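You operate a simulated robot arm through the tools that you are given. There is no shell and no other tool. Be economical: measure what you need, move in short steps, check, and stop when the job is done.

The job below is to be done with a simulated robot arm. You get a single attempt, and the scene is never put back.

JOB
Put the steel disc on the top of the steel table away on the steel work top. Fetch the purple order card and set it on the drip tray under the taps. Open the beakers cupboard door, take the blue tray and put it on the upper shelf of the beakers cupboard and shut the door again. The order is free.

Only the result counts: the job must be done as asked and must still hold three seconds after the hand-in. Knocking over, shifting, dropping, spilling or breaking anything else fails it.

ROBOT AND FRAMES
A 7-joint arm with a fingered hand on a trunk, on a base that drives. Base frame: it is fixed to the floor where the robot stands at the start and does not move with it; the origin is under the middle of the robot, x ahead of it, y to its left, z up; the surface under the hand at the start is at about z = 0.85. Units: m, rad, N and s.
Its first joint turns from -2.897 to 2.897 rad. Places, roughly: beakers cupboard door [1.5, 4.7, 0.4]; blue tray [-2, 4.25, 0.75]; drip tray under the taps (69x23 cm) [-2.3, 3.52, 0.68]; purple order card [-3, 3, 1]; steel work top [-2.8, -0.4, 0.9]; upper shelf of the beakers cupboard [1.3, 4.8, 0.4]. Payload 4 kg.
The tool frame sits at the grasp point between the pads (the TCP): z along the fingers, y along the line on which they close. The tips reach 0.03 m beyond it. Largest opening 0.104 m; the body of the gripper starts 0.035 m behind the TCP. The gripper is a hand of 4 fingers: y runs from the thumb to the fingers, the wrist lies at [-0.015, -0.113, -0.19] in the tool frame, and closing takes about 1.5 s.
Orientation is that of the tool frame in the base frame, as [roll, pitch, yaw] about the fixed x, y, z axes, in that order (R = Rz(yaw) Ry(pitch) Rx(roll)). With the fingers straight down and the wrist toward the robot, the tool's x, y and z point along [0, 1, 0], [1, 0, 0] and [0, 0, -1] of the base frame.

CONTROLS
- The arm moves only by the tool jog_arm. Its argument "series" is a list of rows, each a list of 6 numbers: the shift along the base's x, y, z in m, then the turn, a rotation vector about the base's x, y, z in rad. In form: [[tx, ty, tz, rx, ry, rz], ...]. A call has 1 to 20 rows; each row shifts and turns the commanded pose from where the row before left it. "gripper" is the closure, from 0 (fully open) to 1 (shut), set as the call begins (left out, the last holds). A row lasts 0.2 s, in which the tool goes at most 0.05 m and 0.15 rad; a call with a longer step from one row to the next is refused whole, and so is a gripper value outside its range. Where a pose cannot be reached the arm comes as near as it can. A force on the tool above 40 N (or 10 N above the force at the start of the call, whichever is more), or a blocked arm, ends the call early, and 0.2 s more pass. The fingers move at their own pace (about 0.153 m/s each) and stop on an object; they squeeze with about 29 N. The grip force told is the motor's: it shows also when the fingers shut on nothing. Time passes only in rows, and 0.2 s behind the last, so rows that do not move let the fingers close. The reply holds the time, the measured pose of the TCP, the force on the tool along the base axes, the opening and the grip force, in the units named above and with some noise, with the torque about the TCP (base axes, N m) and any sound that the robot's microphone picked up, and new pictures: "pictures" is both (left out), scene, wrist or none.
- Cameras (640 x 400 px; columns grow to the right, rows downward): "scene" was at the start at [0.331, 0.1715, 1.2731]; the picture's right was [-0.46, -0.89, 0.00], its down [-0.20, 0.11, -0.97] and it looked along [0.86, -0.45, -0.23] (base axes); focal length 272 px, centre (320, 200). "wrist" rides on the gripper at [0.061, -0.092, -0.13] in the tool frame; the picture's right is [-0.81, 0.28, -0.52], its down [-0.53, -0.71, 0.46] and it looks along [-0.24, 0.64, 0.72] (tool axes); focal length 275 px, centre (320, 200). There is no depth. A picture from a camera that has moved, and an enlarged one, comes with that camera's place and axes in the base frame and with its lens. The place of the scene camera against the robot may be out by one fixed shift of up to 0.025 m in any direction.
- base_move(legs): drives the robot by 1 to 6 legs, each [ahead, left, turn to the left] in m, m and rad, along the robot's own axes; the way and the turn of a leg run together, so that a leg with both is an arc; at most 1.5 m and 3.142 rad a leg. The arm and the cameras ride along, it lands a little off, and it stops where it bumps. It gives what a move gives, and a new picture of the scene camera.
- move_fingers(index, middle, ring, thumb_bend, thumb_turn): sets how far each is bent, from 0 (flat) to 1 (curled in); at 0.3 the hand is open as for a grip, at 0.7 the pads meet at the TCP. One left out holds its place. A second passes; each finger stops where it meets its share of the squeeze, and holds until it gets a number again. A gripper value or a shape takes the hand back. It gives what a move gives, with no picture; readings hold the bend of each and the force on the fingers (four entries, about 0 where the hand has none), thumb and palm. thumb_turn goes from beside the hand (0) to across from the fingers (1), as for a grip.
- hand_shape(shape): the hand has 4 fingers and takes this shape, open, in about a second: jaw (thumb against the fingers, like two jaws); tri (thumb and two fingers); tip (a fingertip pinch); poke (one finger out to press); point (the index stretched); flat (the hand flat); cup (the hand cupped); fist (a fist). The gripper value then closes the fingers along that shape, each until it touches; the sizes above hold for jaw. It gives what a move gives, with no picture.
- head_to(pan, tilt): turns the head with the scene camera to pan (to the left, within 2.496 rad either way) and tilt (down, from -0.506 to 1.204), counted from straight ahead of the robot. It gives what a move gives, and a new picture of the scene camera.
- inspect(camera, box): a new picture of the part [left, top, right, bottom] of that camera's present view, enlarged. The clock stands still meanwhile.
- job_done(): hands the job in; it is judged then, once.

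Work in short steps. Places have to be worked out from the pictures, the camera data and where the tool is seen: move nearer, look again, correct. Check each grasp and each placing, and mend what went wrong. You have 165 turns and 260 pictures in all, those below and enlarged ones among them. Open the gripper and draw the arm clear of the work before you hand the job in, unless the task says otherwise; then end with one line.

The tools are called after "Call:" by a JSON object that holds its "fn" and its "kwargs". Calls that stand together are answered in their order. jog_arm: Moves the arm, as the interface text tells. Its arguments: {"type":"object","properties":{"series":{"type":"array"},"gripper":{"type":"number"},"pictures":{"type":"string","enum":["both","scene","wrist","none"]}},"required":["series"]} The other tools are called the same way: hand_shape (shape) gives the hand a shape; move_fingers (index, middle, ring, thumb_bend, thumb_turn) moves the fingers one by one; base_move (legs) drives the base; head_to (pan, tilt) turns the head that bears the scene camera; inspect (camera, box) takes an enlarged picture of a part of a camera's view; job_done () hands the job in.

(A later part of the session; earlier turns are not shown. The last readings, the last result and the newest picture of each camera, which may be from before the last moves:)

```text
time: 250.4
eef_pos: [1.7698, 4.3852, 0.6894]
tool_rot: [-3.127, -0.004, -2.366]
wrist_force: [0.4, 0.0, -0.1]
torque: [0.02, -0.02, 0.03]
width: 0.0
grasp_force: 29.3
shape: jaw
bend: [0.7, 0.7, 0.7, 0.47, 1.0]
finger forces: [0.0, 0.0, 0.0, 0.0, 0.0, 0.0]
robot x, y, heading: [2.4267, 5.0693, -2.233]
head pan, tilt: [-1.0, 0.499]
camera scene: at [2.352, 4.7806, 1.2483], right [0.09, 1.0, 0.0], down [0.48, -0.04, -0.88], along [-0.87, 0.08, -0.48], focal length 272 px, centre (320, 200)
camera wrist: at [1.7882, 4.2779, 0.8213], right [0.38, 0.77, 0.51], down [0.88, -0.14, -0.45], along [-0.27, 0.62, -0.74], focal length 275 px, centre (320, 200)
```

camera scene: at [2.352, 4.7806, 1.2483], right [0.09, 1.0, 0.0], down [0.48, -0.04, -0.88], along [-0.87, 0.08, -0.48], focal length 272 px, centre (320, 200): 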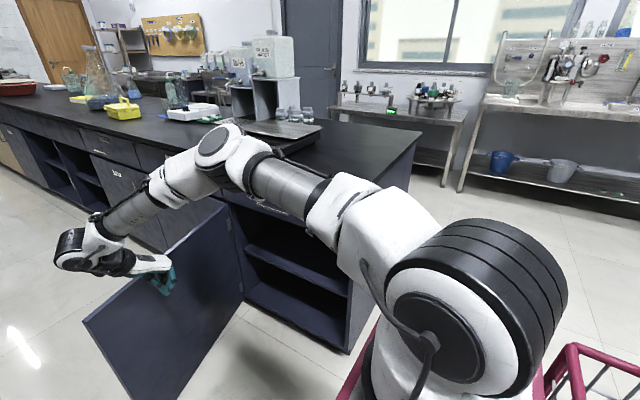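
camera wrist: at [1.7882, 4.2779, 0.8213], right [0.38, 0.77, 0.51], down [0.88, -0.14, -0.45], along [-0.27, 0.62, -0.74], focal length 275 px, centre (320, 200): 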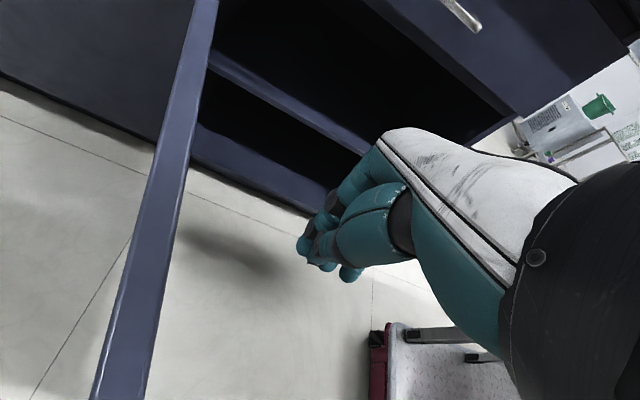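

The door is about 75–80° open. I nudge it further by driving the base ahead a little, then check the interior.

Call:
{"fn": "base_move", "kwargs": {"legs": [[0.14, 0, 0]]}}

Call:
{"fn": "inspect", "kwargs": {"camera": "scene", "box": [130, 180, 400, 380]}}

```text
time: 251.7
eef_pos: [1.6853, 4.2741, 0.6889]
tool_rot: [-3.126, -0.002, -2.366]
wrist_force: [0.3, -0.8, 0.3]
torque: [0.01, 0.01, -0.02]
width: 0.0
grasp_force: 28.8
shape: jaw
bend: [0.7, 0.7, 0.7, 0.47, 1.0]
finger forces: [0.0, 0.1, 0.1, 0.0, 0.0, 0.0]
robot x, y, heading: [2.3411, 4.9593, -2.233]
head pan, tilt: [-1.0, 0.499]
camera scene: at [2.2672, 4.6706, 1.2483], right [0.09, 1.0, 0.0], down [0.48, -0.04, -0.88], along [-0.87, 0.08, -0.48], focal length 272 px, centre (320, 200)
```

scene: 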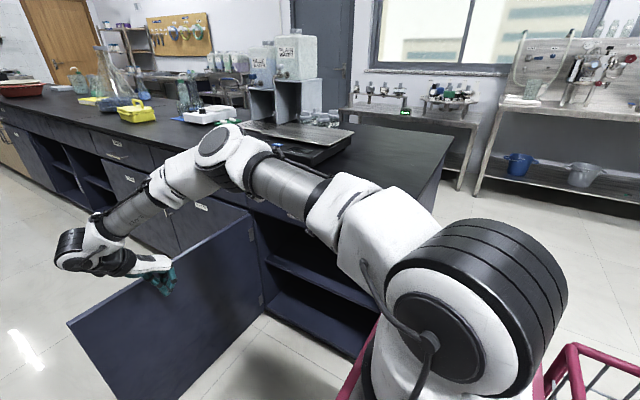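

```text
2.00 times, centred on (265, 280) of scene
camera zoom: at [2.2672, 4.6706, 1.2483], right [0.09, 1.0, 0.0], down [0.48, -0.04, -0.88], along [-0.87, 0.08, -0.48], focal length 545 px, centre (430, 40)
```

zoom: 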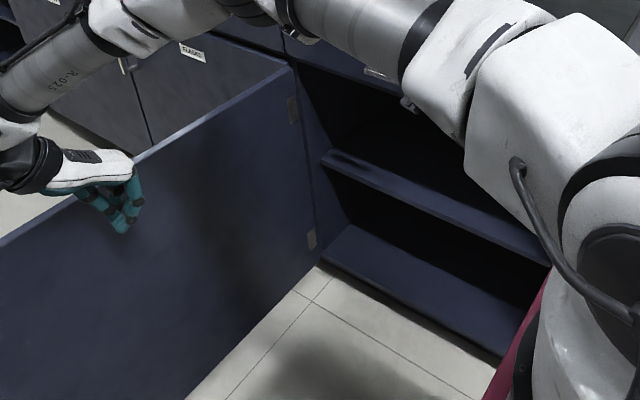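

The door now stands about 95° open and the upper shelf is empty, front edge at z≈0.46. I lift the hand off, tuck it in front of the robot, and head for the blue tray.

Call:
{"fn": "jog_arm", "kwargs": {"series": [[0, 0, 0.045, 0, 0, 0], [0, 0, 0.045, 0, 0, 0], [0, 0, 0.045, 0, 0, 0], [0, 0, 0.045, 0, 0, 0], [0, 0, 0.045, 0, 0, 0], [0.02, 0.02, 0.035, 0, 0, 0.13], [0.025, 0.025, 0.03, 0, 0, 0.14], [0.025, 0.025, 0.03, 0, 0, 0.14], [0.025, 0.025, 0.03, 0, 0, 0.14], [0.025, 0.025, 0.03, 0, 0, 0.14], [0.02, 0.02, 0.03, 0, 0, 0.14], [0, 0, 0.03, 0, 0, 0.14], [0, 0, 0.03, 0, 0, 0.14], [0, 0, 0, 0, 0, 0.14], [0, 0, 0, 0, 0, 0.14], [0, 0, 0, 0, 0, 0.14], [0, 0, 0, 0, 0, 0.14], [0, 0, 0, 0, 0, 0]], "gripper": 0, "pictures": "scene"}}

Call:
{"fn": "inspect", "kwargs": {"camera": "scene", "box": [180, 180, 420, 370]}}

```text
time: 255.5
eef_pos: [1.8268, 4.4159, 1.1606]
tool_rot: [-3.126, -0.003, -0.695]
wrist_force: [0.1, -0.8, 0.0]
torque: [0.02, -0.01, 0.01]
width: 0.1042
grasp_force: 0.0
shape: jaw
bend: [0.3, 0.3, 0.3, 0.3, 0.98]
finger forces: [0.0, 0.1, 0.0, 0.1, 0.0, 0.0]
robot x, y, heading: [2.3414, 4.9639, -2.228]
head pan, tilt: [-1.0, 0.499]
camera scene: at [2.2673, 4.6707, 1.2484], right [0.09, 1.0, 0.0], down [0.48, -0.04, -0.88], along [-0.87, 0.08, -0.48], focal length 272 px, centre (320, 200)
```

scene: 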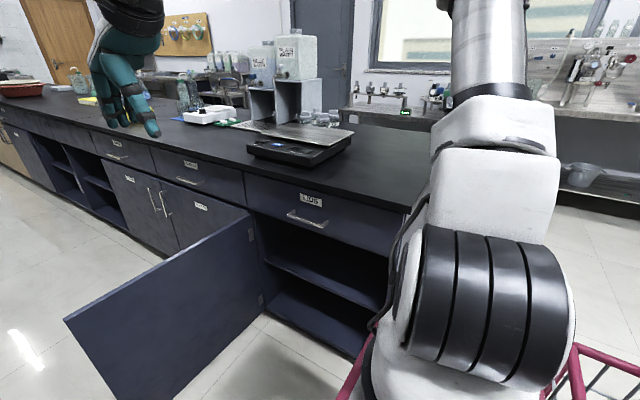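

```text
2.11 times, centred on (300, 275) of scene
camera zoom: at [2.2673, 4.6707, 1.2484], right [0.09, 1.0, 0.0], down [0.48, -0.04, -0.88], along [-0.87, 0.08, -0.48], focal length 574 px, centre (362, 42)
```

zoom: 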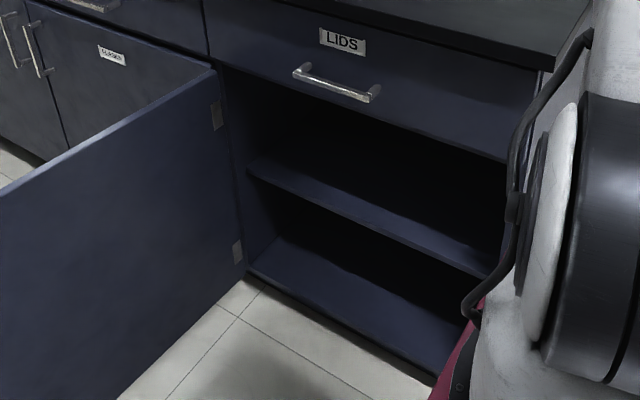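

The cupboard is open and stays so. I drive back around the bench end and along the back aisle.

Call:
{"fn": "base_move", "kwargs": {"legs": [[-0.5, 0, 0], [0, -1.0, 0], [0, -1.0, 0], [1.4, 0, 0]]}}

Call:
{"fn": "base_move", "kwargs": {"legs": [[1.4, 0, 0]]}}

```text
time: 274.9
eef_pos: [-0.3418, 5.0569, 1.1599]
tool_rot: [-3.126, -0.004, -0.738]
wrist_force: [0.1, -0.5, 0.6]
torque: [-0.01, 0.01, 0.0]
width: 0.1039
grasp_force: 0.0
shape: jaw
bend: [0.3, 0.3, 0.3, 0.3, 0.98]
finger forces: [0.1, 0.0, 0.1, 0.0, 0.0, 0.0]
robot x, y, heading: [0.1914, 5.5793, -2.276]
head pan, tilt: [-1.0, 0.499]
camera scene: at [0.1078, 5.2939, 1.2484], right [0.13, 0.99, 0.0], down [0.47, -0.06, -0.88], along [-0.87, 0.12, -0.48], focal length 272 px, centre (320, 200)
```

scene: 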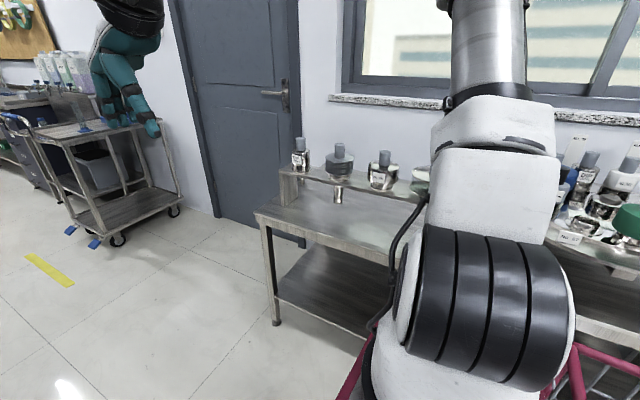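

```text
time: 282.0
eef_pos: [-1.3098, 4.0049, 1.1597]
tool_rot: [-3.129, -0.003, -0.778]
wrist_force: [-0.3, -0.1, -0.2]
torque: [0.03, 0.0, 0.04]
width: 0.1037
grasp_force: 0.1
shape: jaw
bend: [0.3, 0.3, 0.3, 0.3, 0.98]
finger forces: [0.0, 0.0, 0.1, 0.0, 0.1, 0.0]
robot x, y, heading: [-0.7541, 4.5054, -2.316]
head pan, tilt: [-1.0, 0.499]
camera scene: at [-0.8507, 4.2238, 1.2484], right [0.17, 0.99, 0.0], down [0.47, -0.08, -0.88], along [-0.87, 0.15, -0.48], focal length 272 px, centre (320, 200)
```

scene: 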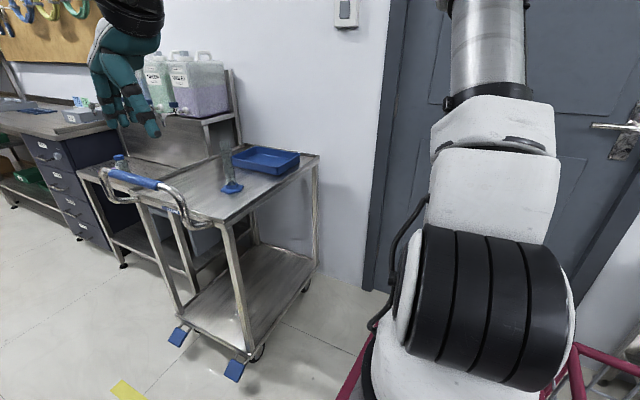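

I can reach the tray from the cart's right side with the same posture I'll need at the cupboard. I go ahead, square up, then strafe right.

Call:
{"fn": "base_move", "kwargs": {"legs": [[0.22, 0, 0.088], [0, -0.36, 0]]}}

Call:
{"fn": "head_to", "kwargs": {"pan": -0.6, "tilt": 0.6}}

```text
time: 285.6
eef_pos: [-1.6879, 3.9953, 1.16]
tool_rot: [-3.126, -0.005, -0.681]
wrist_force: [-0.2, 0.1, 0.7]
torque: [-0.02, 0.01, -0.02]
width: 0.1037
grasp_force: 0.1
shape: jaw
bend: [0.3, 0.3, 0.3, 0.3, 0.98]
finger forces: [0.0, 0.0, 0.0, 0.0, 0.1, 0.1]
robot x, y, heading: [-1.1845, 4.5457, -2.216]
head pan, tilt: [-1.0, 0.499]
camera scene: at [-1.2507, 4.257, 1.2484], right [0.07, 1.0, 0.0], down [0.48, -0.04, -0.88], along [-0.88, 0.06, -0.48], focal length 272 px, centre (320, 200)
```

scene: 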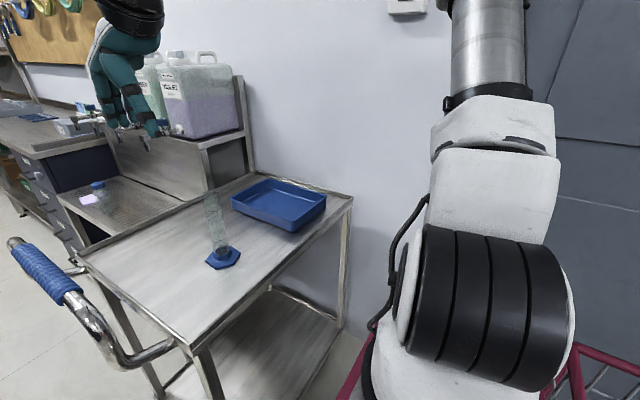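

```text
time: 286.4
eef_pos: [-1.6885, 3.9961, 1.1589]
tool_rot: [-3.126, -0.003, -0.682]
wrist_force: [-0.4, -0.4, 0.0]
torque: [0.03, -0.02, 0.0]
width: 0.1038
grasp_force: 0.0
shape: jaw
bend: [0.3, 0.3, 0.3, 0.3, 0.98]
finger forces: [0.0, 0.0, 0.0, 0.0, 0.1, 0.0]
robot x, y, heading: [-1.1833, 4.5493, -2.217]
head pan, tilt: [-0.6, 0.6]
camera scene: at [-1.2437, 4.222, 1.2393], right [-0.32, 0.95, 0.0], down [0.54, 0.18, -0.83], along [-0.78, -0.26, -0.56], focal length 272 px, centre (320, 200)
```

scene: 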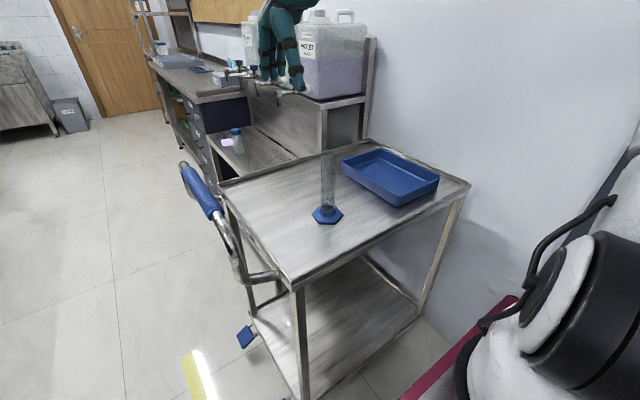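

I enlarge the tray to see its rim and wall.

Call:
{"fn": "inspect", "kwargs": {"camera": "scene", "box": [300, 130, 460, 230]}}

```text
4.00 times, centred on (380, 180) of scene
camera zoom: at [-1.2437, 4.222, 1.2393], right [-0.32, 0.95, 0.0], down [0.54, 0.18, -0.83], along [-0.78, -0.26, -0.56], focal length 1090 px, centre (80, 280)
```

zoom: 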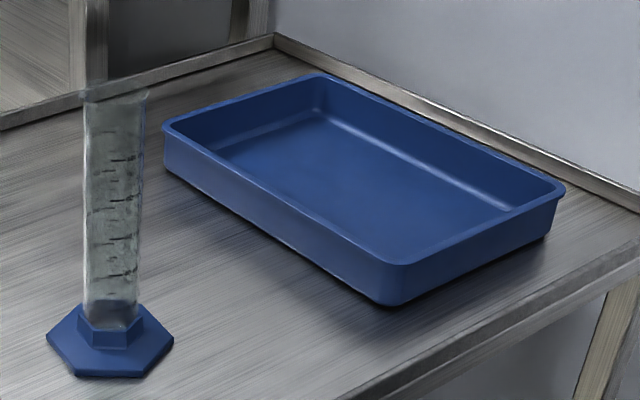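

The tray is about 24×17 cm with rim at z≈0.865; a graduated cylinder stands by its long side, so I'll grip the right short wall, centre about (-1.914, 4.278). I move above it.

Call:
{"fn": "jog_arm", "kwargs": {"series": [[-0.0282, 0.0352, 0, 0, 0, 0.012], [-0.0282, 0.0352, 0, 0, 0, 0.012], [-0.0282, 0.0352, 0, 0, 0, 0], [-0.0282, 0.0352, 0, 0, 0, 0], [-0.0282, 0.0352, 0, 0, 0, 0], [-0.0282, 0.0352, 0, 0, 0, 0], [-0.0282, 0.0352, 0, 0, 0, 0], [-0.0282, 0.0352, 0, 0, 0, 0], [0, 0, -0.04, 0, 0, 0], [0, 0, -0.04, 0, 0, 0], [0, 0, -0.04, 0, 0, 0], [0, 0, 0, 0, 0, 0]]}}

```text
time: 289.1
eef_pos: [-1.9134, 4.2769, 1.0401]
tool_rot: [-3.126, -0.004, -0.655]
wrist_force: [-0.4, 0.2, 0.9]
torque: [0.01, 0.01, -0.04]
width: 0.104
grasp_force: 0.0
shape: jaw
bend: [0.3, 0.3, 0.3, 0.3, 0.98]
finger forces: [0.0, 0.1, 0.0, 0.0, 0.0, 0.0]
robot x, y, heading: [-1.1842, 4.55, -2.218]
head pan, tilt: [-0.6, 0.6]
camera scene: at [-1.2438, 4.222, 1.2393], right [-0.32, 0.95, 0.0], down [0.54, 0.18, -0.82], along [-0.78, -0.26, -0.57], focal length 272 px, centre (320, 200)
camera wrist: at [-1.8108, 4.31, 1.172], right [-0.82, 0.27, 0.51], down [0.02, 0.9, -0.45], along [-0.58, -0.35, -0.74], focal length 275 px, centre (320, 200)
```

scene: 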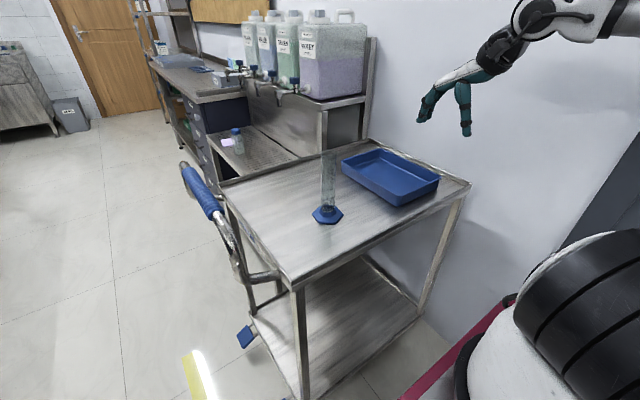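
wrist: 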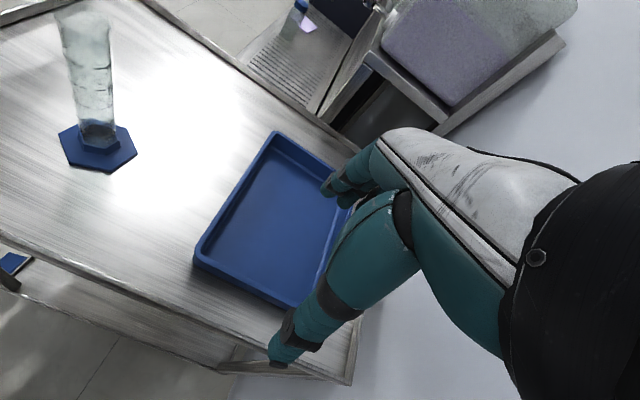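

From the wrist view the rim is nearer z≈0.84 and the short wall's centre about (-1.947, 4.26). I shift over and go down to 0.90 for another look.

Call:
{"fn": "jog_arm", "kwargs": {"series": [[-0.034, -0.017, 0, 0, 0, 0], [0, 0, -0.035, 0, 0, 0], [0, 0, -0.035, 0, 0, 0], [0, 0, -0.035, 0, 0, 0], [0, 0, -0.03, 0, 0, 0], [0, 0, 0, 0, 0, 0]]}}

Call:
{"fn": "inspect", "kwargs": {"camera": "scene", "box": [330, 100, 490, 200]}}

```text
time: 290.4
eef_pos: [-1.9471, 4.2577, 0.9032]
tool_rot: [-3.125, -0.002, -0.655]
wrist_force: [-0.2, -0.1, 0.4]
torque: [-0.03, 0.0, -0.02]
width: 0.1039
grasp_force: 0.1
shape: jaw
bend: [0.3, 0.3, 0.3, 0.3, 0.98]
finger forces: [0.0, 0.0, 0.0, 0.0, 0.1, 0.0]
robot x, y, heading: [-1.1813, 4.5506, -2.216]
head pan, tilt: [-0.6, 0.6]
camera scene: at [-1.2438, 4.222, 1.2393], right [-0.32, 0.95, 0.0], down [0.54, 0.18, -0.82], along [-0.78, -0.26, -0.57], focal length 272 px, centre (320, 200)
camera wrist: at [-1.8447, 4.2914, 1.0357], right [-0.82, 0.27, 0.51], down [0.02, 0.9, -0.45], along [-0.58, -0.35, -0.74], focal length 275 px, centre (320, 200)
```

scene: 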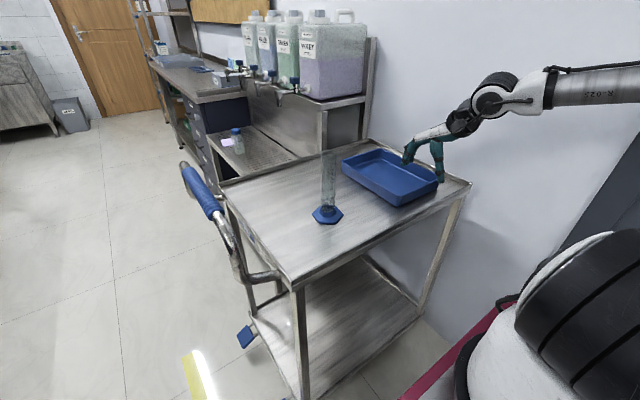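
wrist: 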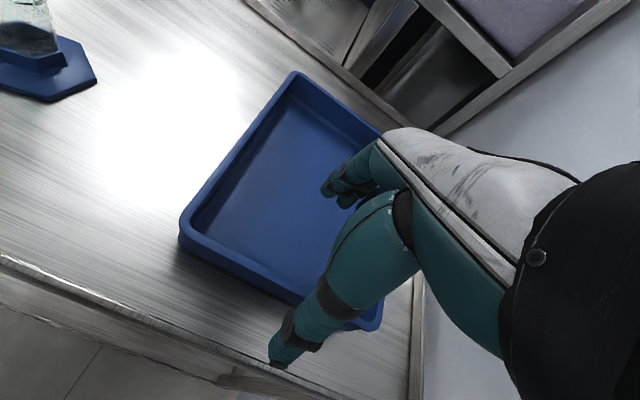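

```text
4.00 times, centred on (410, 150) of scene
camera zoom: at [-1.2438, 4.222, 1.2393], right [-0.32, 0.95, 0.0], down [0.54, 0.18, -0.82], along [-0.78, -0.26, -0.57], focal length 1090 px, centre (-40, 400)
```

zoom: 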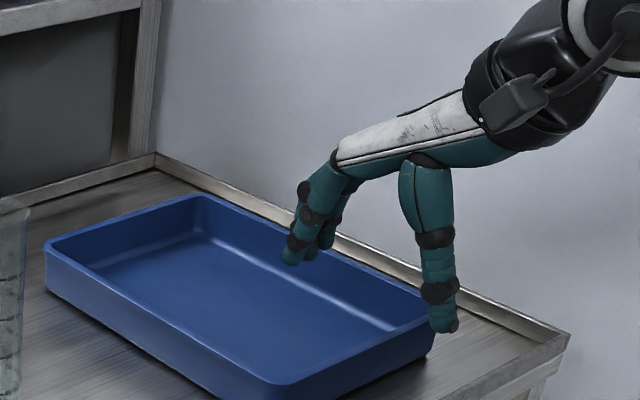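

Both ends of the short wall bracket the hand symmetrically. I lower so the wall comes between thumb and fingers, and close.

Call:
{"fn": "jog_arm", "kwargs": {"series": [[-0.003, 0.004, -0.015, 0, 0, 0], [0, 0, -0.015, 0, 0, 0], [0, 0, -0.01, 0, 0, 0], [0, 0, -0.01, 0, 0, 0], [0, 0, -0.005, 0, 0, 0], [0, 0, 0, 0, 0, 0]], "pictures": "wrist"}}

Call:
{"fn": "inspect", "kwargs": {"camera": "scene", "box": [330, 100, 490, 200]}}

```text
time: 291.9
eef_pos: [-1.9496, 4.2623, 0.8472]
tool_rot: [-3.125, -0.004, -0.655]
wrist_force: [0.0, -0.1, -0.5]
torque: [0.02, 0.02, 0.01]
width: 0.1036
grasp_force: 0.1
shape: jaw
bend: [0.3, 0.3, 0.3, 0.3, 0.98]
finger forces: [0.0, 0.0, 0.0, 0.1, 0.0, 0.0]
robot x, y, heading: [-1.1832, 4.5485, -2.214]
head pan, tilt: [-0.6, 0.6]
camera wrist: at [-1.8478, 4.2969, 0.98], right [-0.82, 0.27, 0.51], down [0.02, 0.9, -0.45], along [-0.58, -0.35, -0.74], focal length 275 px, centre (320, 200)
```

wrist: 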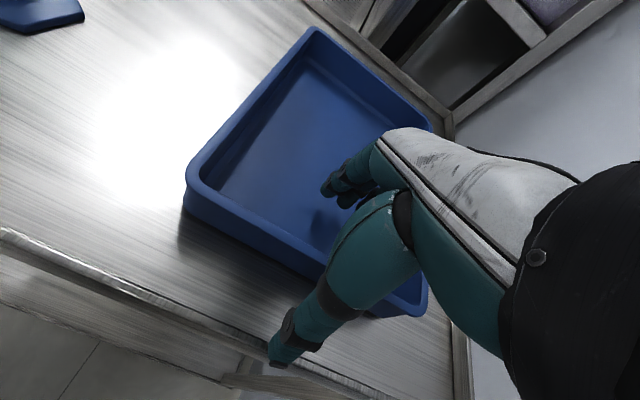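

```text
4.00 times, centred on (410, 150) of scene
camera zoom: at [-1.2438, 4.222, 1.2393], right [-0.32, 0.95, 0.0], down [0.54, 0.18, -0.82], along [-0.78, -0.26, -0.57], focal length 1090 px, centre (-40, 400)
```

zoom: 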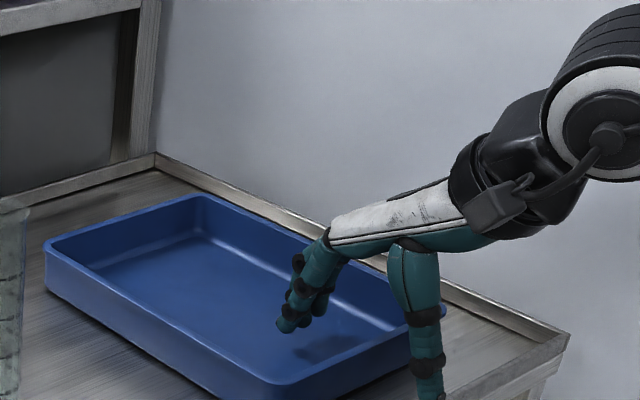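

The finger shadow shows the rim is lower, about z 0.815. I shift 1 cm and lower another 3 cm in small steps.

Call:
{"fn": "jog_arm", "kwargs": {"series": [[-0.012, -0.003, -0.01, 0, 0, 0], [0, 0, -0.01, 0, 0, 0], [0, 0, -0.006, 0, 0, 0], [0, 0, -0.006, 0, 0, 0], [0, 0, 0, 0, 0, 0]], "pictures": "wrist"}}

Call:
{"fn": "inspect", "kwargs": {"camera": "scene", "box": [330, 120, 490, 220]}}

```text
time: 292.4
eef_pos: [-1.9631, 4.2549, 0.8384]
tool_rot: [-3.14, -0.001, -0.653]
wrist_force: [-1.2, -2.4, 11.8]
torque: [0.63, -0.54, -0.06]
width: 0.1041
grasp_force: 0.1
shape: jaw
bend: [0.3, 0.3, 0.3, 0.24, 0.97]
finger forces: [0.0, 0.0, 0.1, 0.1, 13.6, 0.1]
robot x, y, heading: [-1.1834, 4.5488, -2.218]
head pan, tilt: [-0.6, 0.6]
stopped in row 2: the force on the tool passed its limit at 51 N (the readings are from after the stop); the commanded pose is now the measured one
camera wrist: at [-1.8607, 4.2905, 0.9691], right [-0.81, 0.27, 0.52], down [0.01, 0.89, -0.45], along [-0.58, -0.36, -0.73], focal length 275 px, centre (320, 200)
```

wrist: 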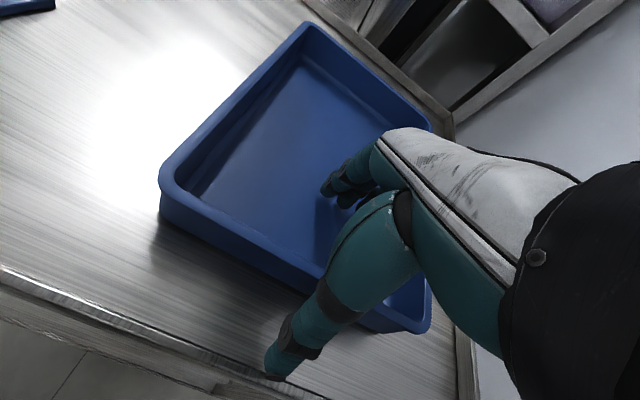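

```text
4.00 times, centred on (410, 170) of scene
camera zoom: at [-1.2434, 4.2219, 1.2393], right [-0.32, 0.95, 0.0], down [0.54, 0.18, -0.83], along [-0.78, -0.26, -0.56], focal length 1090 px, centre (-40, 320)
```

zoom: 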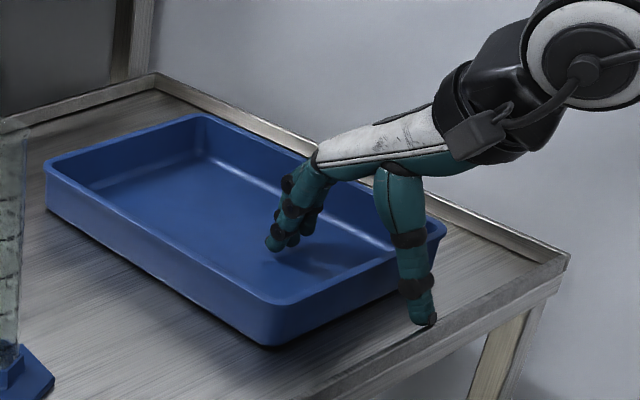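

The thumb tip met the cart surface, so the depth is right (cart ≈0.80, rim ≈0.84). I lift 5 mm, re-centre on the wall and close.

Call:
{"fn": "jog_arm", "kwargs": {"series": [[0, 0, 0.006, 0, 0, 0], [0.007, 0.0095, 0, 0, 0, 0], [0, 0, 0, 0, 0, 0]], "pictures": "none"}}

Call:
{"fn": "jog_arm", "kwargs": {"series": [[0, 0, 0, 0, 0, 0], [0, 0, 0, 0, 0, 0], [0, 0, 0, 0, 0, 0], [0, 0, 0, 0, 0, 0], [0, 0, 0, 0, 0, 0], [0, 0, 0, 0, 0, 0], [0, 0, 0, 0, 0, 0]], "gripper": 1, "pictures": "wrist"}}

Call:
{"fn": "inspect", "kwargs": {"camera": "scene", "box": [330, 120, 490, 220]}}

```text
time: 293.2
eef_pos: [-1.9569, 4.2645, 0.8426]
tool_rot: [-3.137, -0.001, -0.653]
wrist_force: [-2.2, -2.6, 2.9]
torque: [0.12, -0.08, -0.01]
width: 0.0996
grasp_force: 0.1
shape: jaw
bend: [0.3, 0.3, 0.3, 0.32, 0.98]
finger forces: [0.1, 0.0, 0.0, 0.0, 4.4, 0.1]
robot x, y, heading: [-1.1846, 4.55, -2.213]
head pan, tilt: [-0.6, 0.6]
```

```text
time: 294.8
eef_pos: [-1.9566, 4.2642, 0.8427]
tool_rot: [-3.138, -0.001, -0.654]
wrist_force: [-0.1, 0.7, -0.1]
torque: [0.04, -0.02, -0.03]
width: 0.0119
grasp_force: 29.2
shape: jaw
bend: [0.7, 0.7, 0.7, 0.69, 1.0]
finger forces: [14.4, 1.7, 0.0, 0.1, 16.4, 0.1]
robot x, y, heading: [-1.1832, 4.5471, -2.214]
head pan, tilt: [-0.6, 0.6]
camera wrist: at [-1.8534, 4.2998, 0.9733], right [-0.81, 0.27, 0.52], down [0.01, 0.89, -0.45], along [-0.58, -0.36, -0.73], focal length 275 px, centre (320, 200)
```

wrist: 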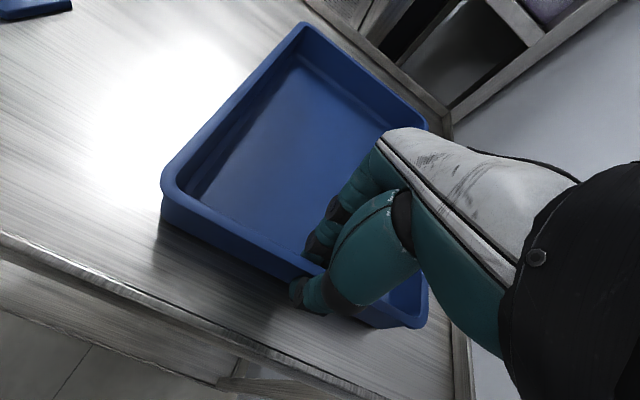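

```text
4.00 times, centred on (410, 170) of scene
camera zoom: at [-1.2438, 4.2219, 1.2393], right [-0.32, 0.95, 0.0], down [0.54, 0.18, -0.82], along [-0.78, -0.26, -0.57], focal length 1090 px, centre (-40, 320)
```

zoom: 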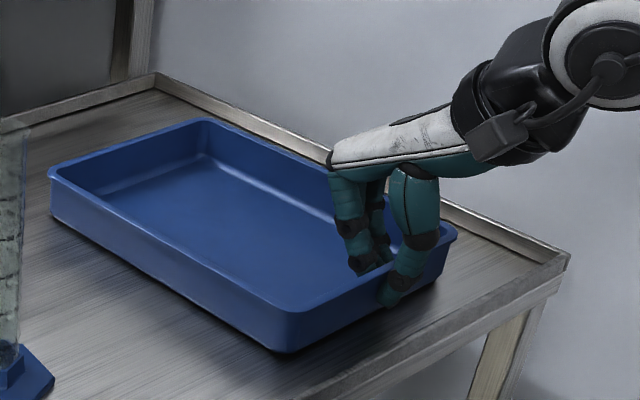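

Wall gripped between thumb and fingers. Slow test lift.

Call:
{"fn": "jog_arm", "kwargs": {"series": [[0, 0, 0.01, 0, 0, 0], [0, 0, 0.015, 0, 0, 0], [0, 0, 0.02, 0, 0, 0], [0, 0, 0.02, 0, 0, 0], [0, 0, 0, 0, 0, 0], [0, 0, 0, 0, 0, 0]]}}

Call:
{"fn": "inspect", "kwargs": {"camera": "scene", "box": [300, 100, 500, 225]}}

```text
time: 296.2
eef_pos: [-1.9576, 4.2647, 0.9095]
tool_rot: [-3.137, 0.0, -0.653]
wrist_force: [-0.1, 0.9, -1.9]
torque: [0.04, -0.03, -0.03]
width: 0.0121
grasp_force: 29.2
shape: jaw
bend: [0.7, 0.7, 0.7, 0.7, 1.0]
finger forces: [11.7, 3.3, 0.0, 0.0, 14.7, 0.0]
robot x, y, heading: [-1.1874, 4.5473, -2.217]
head pan, tilt: [-0.6, 0.6]
camera scene: at [-1.2438, 4.2219, 1.2393], right [-0.32, 0.95, 0.0], down [0.54, 0.18, -0.82], along [-0.78, -0.26, -0.57], focal length 272 px, centre (320, 200)
camera wrist: at [-1.8541, 4.3001, 1.0389], right [-0.81, 0.27, 0.52], down [0.01, 0.89, -0.45], along [-0.58, -0.36, -0.73], focal length 275 px, centre (320, 200)
```

scene: 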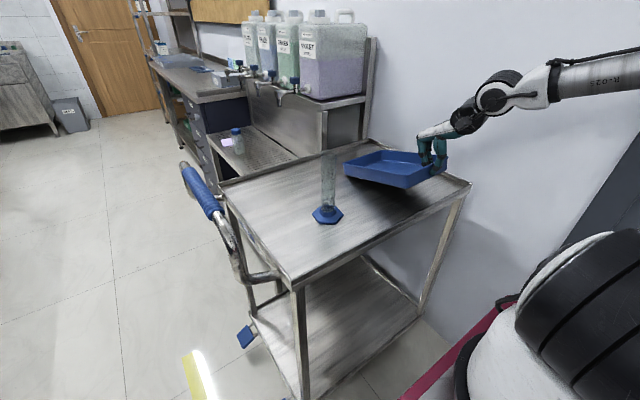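
wrist: 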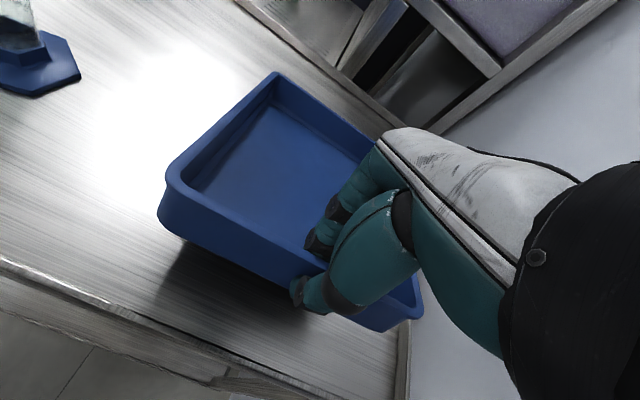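

```text
3.20 times, centred on (400, 162) of scene
camera zoom: at [-1.2438, 4.2219, 1.2393], right [-0.32, 0.95, 0.0], down [0.54, 0.18, -0.82], along [-0.78, -0.26, -0.57], focal length 872 px, centre (64, 320)
```

zoom: 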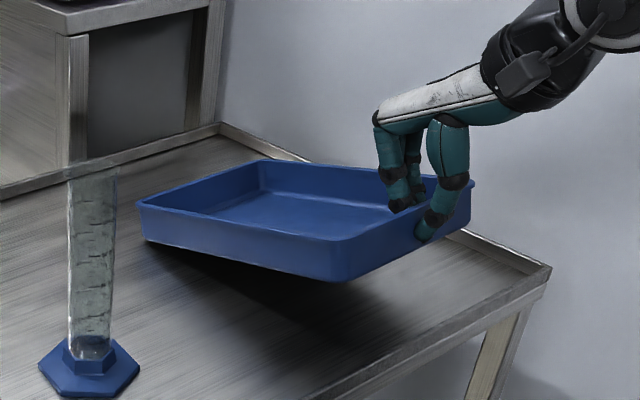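

The tray rises with some sag at the far end. I lift further to see whether the grip holds it.

Call:
{"fn": "jog_arm", "kwargs": {"series": [[0, 0, 0.02, 0, 0, 0], [0, 0, 0.02, 0, 0, 0], [0, 0, 0.02, 0, 0, 0], [0, 0, 0.02, 0, 0, 0], [0, 0, 0, 0, 0, 0], [0, 0, 0, 0, 0, 0]], "pictures": "none"}}

Call:
{"fn": "inspect", "kwargs": {"camera": "scene", "box": [300, 80, 500, 205]}}

```text
time: 297.6
eef_pos: [-1.9581, 4.2641, 0.9865]
tool_rot: [-3.136, 0.001, -0.656]
wrist_force: [-0.6, 0.2, -2.2]
torque: [0.21, -0.11, -0.01]
width: 0.0133
grasp_force: 29.6
shape: jaw
bend: [0.7, 0.7, 0.7, 0.72, 1.0]
finger forces: [13.1, 4.8, 0.0, 0.1, 16.2, 0.0]
robot x, y, heading: [-1.1841, 4.5454, -2.215]
head pan, tilt: [-0.6, 0.6]
```

```text
3.20 times, centred on (400, 142) of scene
camera zoom: at [-1.2438, 4.2219, 1.2393], right [-0.32, 0.95, 0.0], down [0.54, 0.18, -0.82], along [-0.78, -0.26, -0.57], focal length 872 px, centre (64, 384)
```

zoom: 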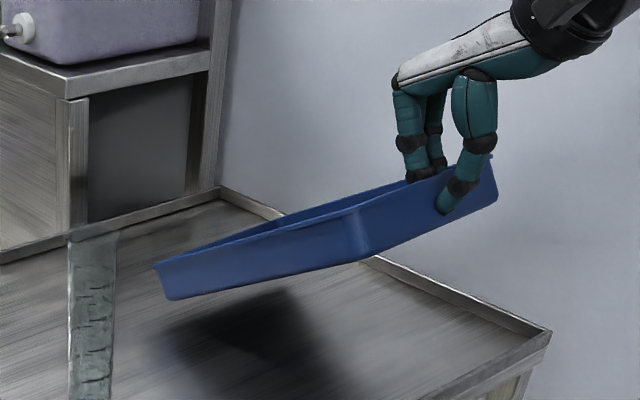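

It's held, drooping ~25°. I pitch the hand up about 0.4 rad to level the tray and watch for creep.

Call:
{"fn": "jog_arm", "kwargs": {"series": [[0, 0, 0.02, -0.08, 0.062, 0], [0, 0, 0.02, -0.08, 0.062, 0], [0, 0, 0.02, -0.08, 0.062, 0], [0, 0, 0.02, -0.08, 0.062, 0], [0, 0, 0, 0, 0, 0], [0, 0, 0, 0, 0, 0], [0, 0, 0, 0, 0, 0]]}}

```text
time: 299.2
eef_pos: [-1.9581, 4.2651, 1.0674]
tool_rot: [2.742, 0.002, -0.653]
wrist_force: [0.2, 0.6, -1.9]
torque: [0.26, -0.14, -0.05]
width: 0.0133
grasp_force: 28.9
shape: jaw
bend: [0.7, 0.7, 0.7, 0.72, 1.0]
finger forces: [13.2, 4.7, 0.1, 0.0, 17.0, 0.1]
robot x, y, heading: [-1.1829, 4.5509, -2.212]
head pan, tilt: [-0.6, 0.6]
camera scene: at [-1.2439, 4.2219, 1.2393], right [-0.32, 0.95, 0.0], down [0.54, 0.18, -0.82], along [-0.78, -0.26, -0.57], focal length 272 px, centre (320, 200)
camera wrist: at [-1.8268, 4.3344, 1.1516], right [-0.67, 0.45, 0.58], down [-0.13, 0.71, -0.7], along [-0.73, -0.55, -0.42], focal length 275 px, centre (320, 200)
```

scene: 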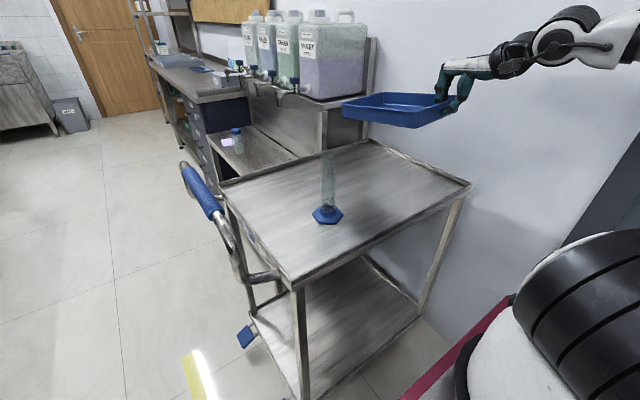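
wrist: 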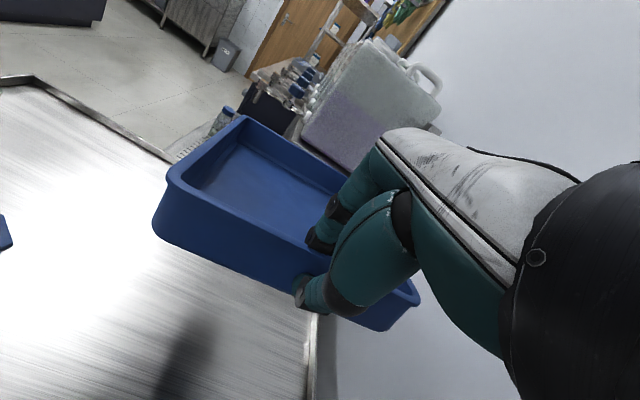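

The tray is nearly level and steady. I raise it and drive back: left off the cart, then reverse along the back aisle.

Call:
{"fn": "jog_arm", "kwargs": {"series": [[0, 0, 0.025, 0, 0, 0], [0, 0, 0.03, 0, 0, 0], [0, 0, 0.03, 0, 0, 0], [0, 0, 0.02, 0, 0, 0], [0, 0, 0, 0, 0, 0]], "pictures": "none"}}

Call:
{"fn": "base_move", "kwargs": {"legs": [[0, 0.42, 0], [-1.0, 0, -0.02]]}}

```text
time: 300.4
eef_pos: [-1.9577, 4.2664, 1.1739]
tool_rot: [2.741, 0.001, -0.654]
wrist_force: [0.9, -0.3, -1.7]
torque: [0.21, -0.08, -0.02]
width: 0.0133
grasp_force: 29.1
shape: jaw
bend: [0.7, 0.7, 0.7, 0.72, 1.0]
finger forces: [12.1, 5.2, 0.0, 0.0, 16.2, 0.1]
robot x, y, heading: [-1.1846, 4.5427, -2.214]
head pan, tilt: [-0.6, 0.6]
```

```text
time: 307.7
eef_pos: [-1.0269, 4.8147, 1.1729]
tool_rot: [2.741, 0.002, -0.688]
wrist_force: [-0.3, -0.3, -2.7]
torque: [0.22, -0.13, 0.01]
width: 0.0135
grasp_force: 29.2
shape: jaw
bend: [0.7, 0.7, 0.7, 0.72, 1.0]
finger forces: [12.7, 5.2, 0.1, 0.0, 16.7, 0.1]
robot x, y, heading: [-0.239, 5.0683, -2.247]
head pan, tilt: [-0.6, 0.6]
camera scene: at [-0.3141, 4.7454, 1.2393], right [-0.29, 0.96, 0.0], down [0.54, 0.16, -0.82], along [-0.79, -0.24, -0.57], focal length 272 px, centre (320, 200)
```

scene: 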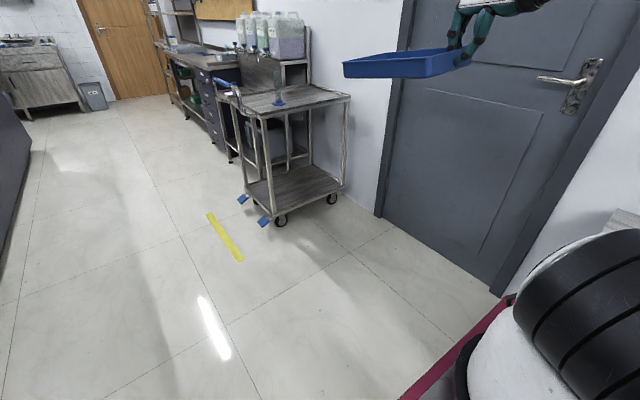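

Tray steady. I shift left to stay clear of the window tables and continue in reverse past the bench end.

Call:
{"fn": "base_move", "kwargs": {"legs": [[0, 0.22, 0.02], [-1.2, 0, 0], [-0.95, 0, 0]]}}

```text
time: 319.4
eef_pos: [0.4317, 6.3226, 1.1732]
tool_rot: [2.74, 0.001, -0.66]
wrist_force: [-0.2, -0.1, -2.7]
torque: [0.24, -0.11, 0.01]
width: 0.0132
grasp_force: 28.6
shape: jaw
bend: [0.7, 0.7, 0.7, 0.72, 1.0]
finger forces: [12.4, 5.1, 0.1, 0.1, 16.9, 0.0]
robot x, y, heading: [1.2067, 6.5981, -2.221]
head pan, tilt: [-0.6, 0.6]
camera scene: at [1.1451, 6.2731, 1.2393], right [-0.31, 0.95, 0.0], down [0.54, 0.18, -0.82], along [-0.78, -0.26, -0.57], focal length 272 px, centre (320, 200)
```

scene: 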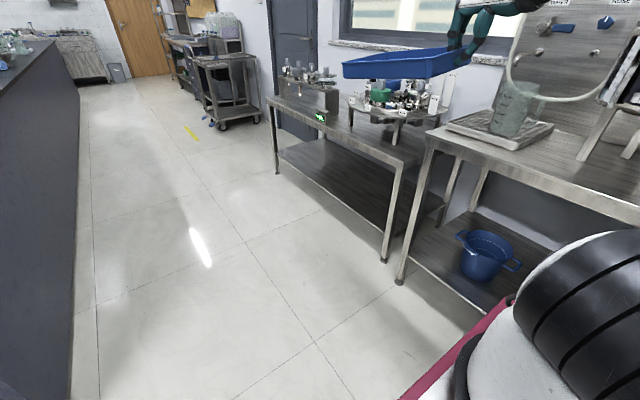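

Now strafe left to the front aisle.

Call:
{"fn": "base_move", "kwargs": {"legs": [[-0.06, 0, -0.008], [0, 0.95, 0], [0, 0.92, 0]]}}

Call:
{"fn": "head_to", "kwargs": {"pan": -0.8, "tilt": 0.55}}

```text
time: 329.4
eef_pos: [1.9321, 5.2212, 1.174]
tool_rot: [2.742, 0.0, -0.674]
wrist_force: [-0.4, 0.1, -1.9]
torque: [0.26, -0.1, 0.0]
width: 0.0134
grasp_force: 29.1
shape: jaw
bend: [0.7, 0.7, 0.7, 0.73, 1.0]
finger forces: [12.5, 5.3, 0.4, 0.0, 17.1, 0.1]
robot x, y, heading: [2.712, 5.4878, -2.236]
head pan, tilt: [-0.6, 0.6]
camera scene: at [2.6454, 5.1633, 1.2393], right [-0.3, 0.95, 0.0], down [0.54, 0.17, -0.82], along [-0.79, -0.25, -0.57], focal length 272 px, centre (320, 200)
```

scene: 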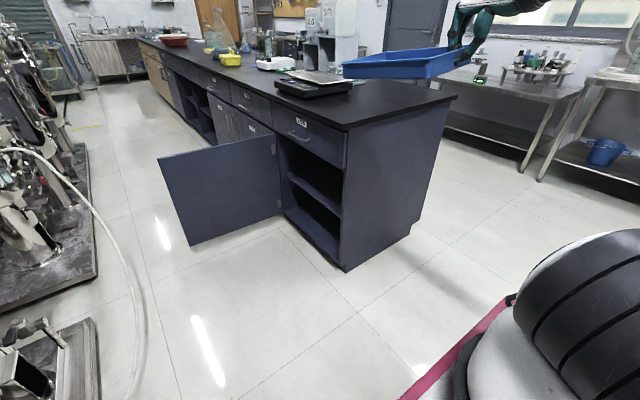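

```text
time: 330.1
eef_pos: [1.9328, 5.2219, 1.1743]
tool_rot: [2.742, 0.001, -0.675]
wrist_force: [0.5, -0.5, -1.8]
torque: [0.21, -0.12, 0.0]
width: 0.0131
grasp_force: 28.8
shape: jaw
bend: [0.7, 0.7, 0.7, 0.73, 1.0]
finger forces: [12.6, 5.2, 0.3, 0.0, 17.0, 0.0]
robot x, y, heading: [2.7144, 5.4893, -2.234]
head pan, tilt: [-0.799, 0.55]
camera scene: at [2.6404, 5.1802, 1.2438], right [-0.11, 0.99, 0.0], down [0.52, 0.06, -0.85], along [-0.85, -0.09, -0.52], focal length 272 px, centre (320, 200)
```

scene: 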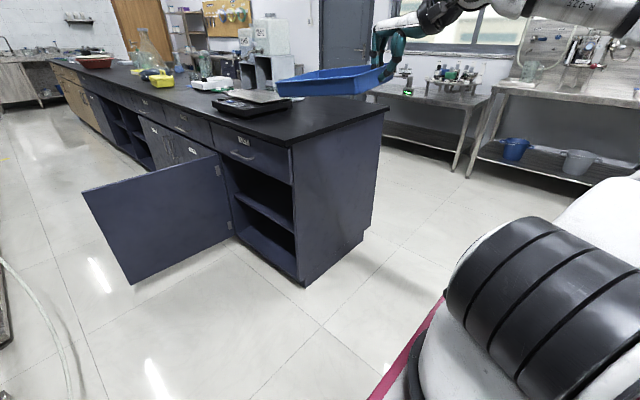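

I rotate the tray to point toward the cupboard (into +e2) here in open space beyond the bench end.

Call:
{"fn": "jog_arm", "kwargs": {"series": [[0.0234, -0.0105, 0, 0, 0, -0.1413], [0.0234, -0.0105, 0, 0, 0, -0.1413], [0.0234, -0.0105, 0, 0, 0, -0.1413], [0.0234, -0.0105, 0, 0, 0, -0.1413], [0.0234, -0.0105, 0, 0, 0, -0.1413], [0.0234, -0.0105, 0, 0, 0, -0.1413], [0.0234, -0.0105, 0, 0, 0, -0.1413], [0.0234, -0.0105, 0, 0, 0, -0.1413], [0.0234, -0.0105, 0, 0, 0, -0.1413], [0.0234, -0.0105, 0, 0, 0, -0.1413], [0.0234, -0.0105, 0, 0, 0, -0.1413], [0, 0, 0, 0, 0, 0]]}}

```text
time: 332.7
eef_pos: [2.1896, 5.1073, 1.1752]
tool_rot: [2.741, 0.001, -2.229]
wrist_force: [0.0, 0.6, -2.7]
torque: [-0.14, -0.26, 0.03]
width: 0.0134
grasp_force: 29.0
shape: jaw
bend: [0.7, 0.7, 0.7, 0.73, 1.0]
finger forces: [13.4, 4.1, 1.8, 0.0, 18.0, 0.0]
robot x, y, heading: [2.7138, 5.4902, -2.237]
head pan, tilt: [-0.799, 0.55]
camera scene: at [2.6405, 5.1802, 1.2438], right [-0.11, 0.99, 0.0], down [0.52, 0.06, -0.85], along [-0.85, -0.09, -0.52], focal length 272 px, centre (320, 200)
camera wrist: at [2.2587, 4.9763, 1.26], right [0.45, 0.67, 0.58], down [0.71, 0.13, -0.7], along [-0.54, 0.73, -0.42], focal length 275 px, centre (320, 200)
```

scene: 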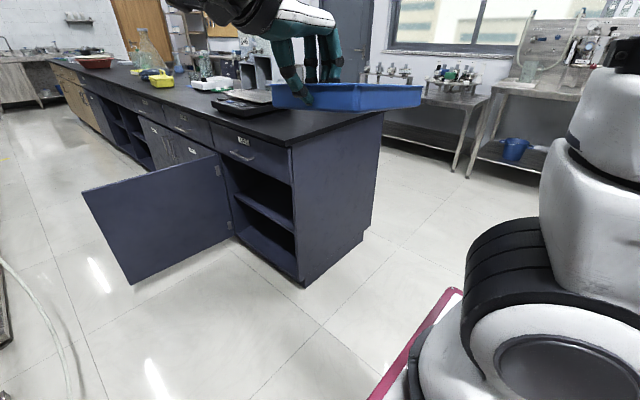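
wrist: 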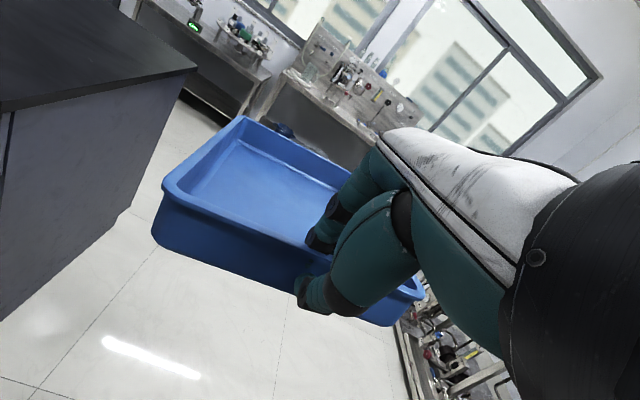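

Tray points at the cupboard side. I drive ahead 0.7 m so it comes in front of the opening, staying high.

Call:
{"fn": "base_move", "kwargs": {"legs": [[0.7, 0, 0.008]]}}

Call:
{"fn": "jog_arm", "kwargs": {"series": [[0.024, -0.018, 0, 0, 0, 0], [0.024, -0.018, 0, 0, 0, 0], [0.024, -0.018, 0, 0, 0, 0], [0, 0, -0.04, 0, 0, 0], [0, 0, -0.04, 0, 0, 0], [0, 0, -0.04, 0, 0, 0], [0, 0, -0.04, 0, 0, 0], [0, 0, 0, 0, 0, 0]]}}

```text
time: 336.5
eef_pos: [1.772, 4.5473, 1.1751]
tool_rot: [2.742, 0.002, -2.211]
wrist_force: [-0.1, 0.6, -1.6]
torque: [-0.13, -0.22, 0.01]
width: 0.0135
grasp_force: 28.6
shape: jaw
bend: [0.7, 0.7, 0.7, 0.73, 1.0]
finger forces: [13.4, 4.2, 1.4, 0.0, 17.5, 0.1]
robot x, y, heading: [2.2877, 4.9381, -2.216]
head pan, tilt: [-0.799, 0.55]
camera scene: at [2.2225, 4.6275, 1.2438], right [-0.12, 0.99, 0.0], down [0.52, 0.07, -0.85], along [-0.85, -0.11, -0.52], focal length 272 px, centre (320, 200)
```

scene: 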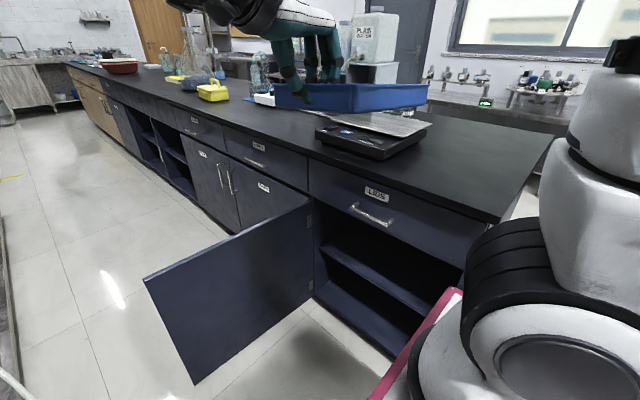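

```text
time: 338.3
eef_pos: [1.845, 4.4935, 1.0165]
tool_rot: [2.742, 0.001, -2.209]
wrist_force: [-0.8, -0.8, -2.1]
torque: [-0.15, -0.27, 0.03]
width: 0.0137
grasp_force: 28.8
shape: jaw
bend: [0.7, 0.7, 0.7, 0.73, 1.0]
finger forces: [14.6, 4.3, 1.4, 0.0, 18.6, 0.0]
robot x, y, heading: [2.2907, 4.9384, -2.213]
head pan, tilt: [-0.799, 0.55]
camera scene: at [2.2225, 4.6276, 1.2438], right [-0.12, 0.99, 0.0], down [0.52, 0.07, -0.85], along [-0.85, -0.11, -0.52], focal length 272 px, centre (320, 200)
camera wrist: at [1.9165, 4.3633, 1.1002], right [0.44, 0.68, 0.59], down [0.7, 0.14, -0.7], along [-0.56, 0.72, -0.42], focal length 275 px, centre (320, 200)
```

scene: 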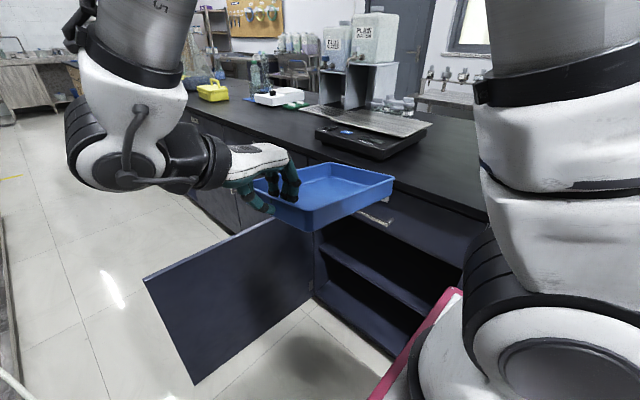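
wrist: 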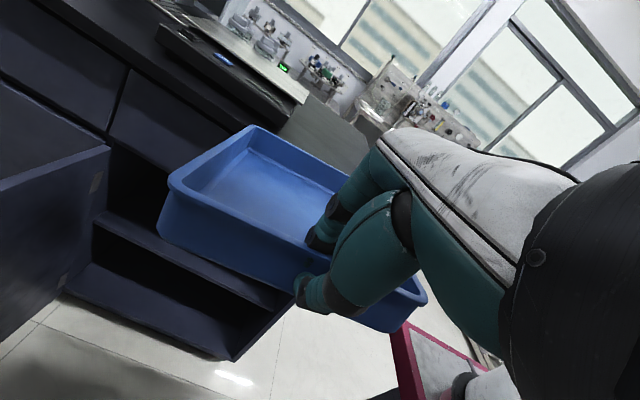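

Tray is in front of the cabinet with clearance to the drawer handle. Lowering toward shelf height.

Call:
{"fn": "jog_arm", "kwargs": {"series": [[0, 0, -0.04, 0, 0, 0], [0, 0, -0.04, 0, 0, 0], [0, 0, -0.04, 0, 0, 0], [0, 0, -0.04, 0, 0, 0], [0, 0, -0.04, 0, 0, 0], [0, 0, -0.04, 0, 0, 0], [0, 0, -0.04, 0, 0, 0], [0, 0, -0.04, 0, 0, 0], [0, 0, -0.04, 0, 0, 0], [0, 0, -0.04, 0, 0, 0], [0, 0, 0, 0, 0, 0]]}}

```text
time: 340.7
eef_pos: [1.8459, 4.4913, 0.6179]
tool_rot: [2.742, 0.001, -2.211]
wrist_force: [0.6, -0.2, -2.5]
torque: [-0.2, -0.26, -0.02]
width: 0.0135
grasp_force: 29.3
shape: jaw
bend: [0.7, 0.7, 0.7, 0.73, 1.0]
finger forces: [14.3, 4.6, 1.4, 0.0, 19.0, 0.0]
robot x, y, heading: [2.2889, 4.9361, -2.215]
head pan, tilt: [-0.799, 0.55]
camera scene: at [2.2225, 4.6275, 1.2437], right [-0.12, 0.99, 0.0], down [0.52, 0.07, -0.85], along [-0.85, -0.11, -0.52], focal length 272 px, centre (320, 200)
camera wrist: at [1.9175, 4.3617, 0.7031], right [0.44, 0.68, 0.58], down [0.7, 0.14, -0.7], along [-0.56, 0.72, -0.42], focal length 275 px, centre (320, 200)
```

scene: 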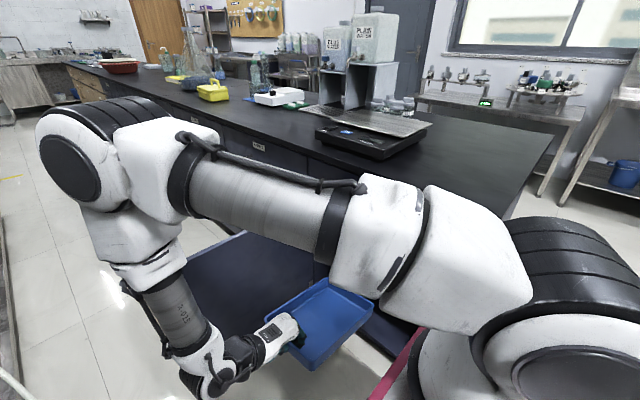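
wrist: 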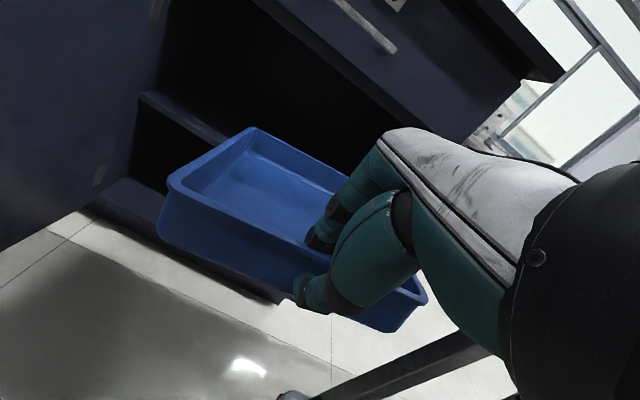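

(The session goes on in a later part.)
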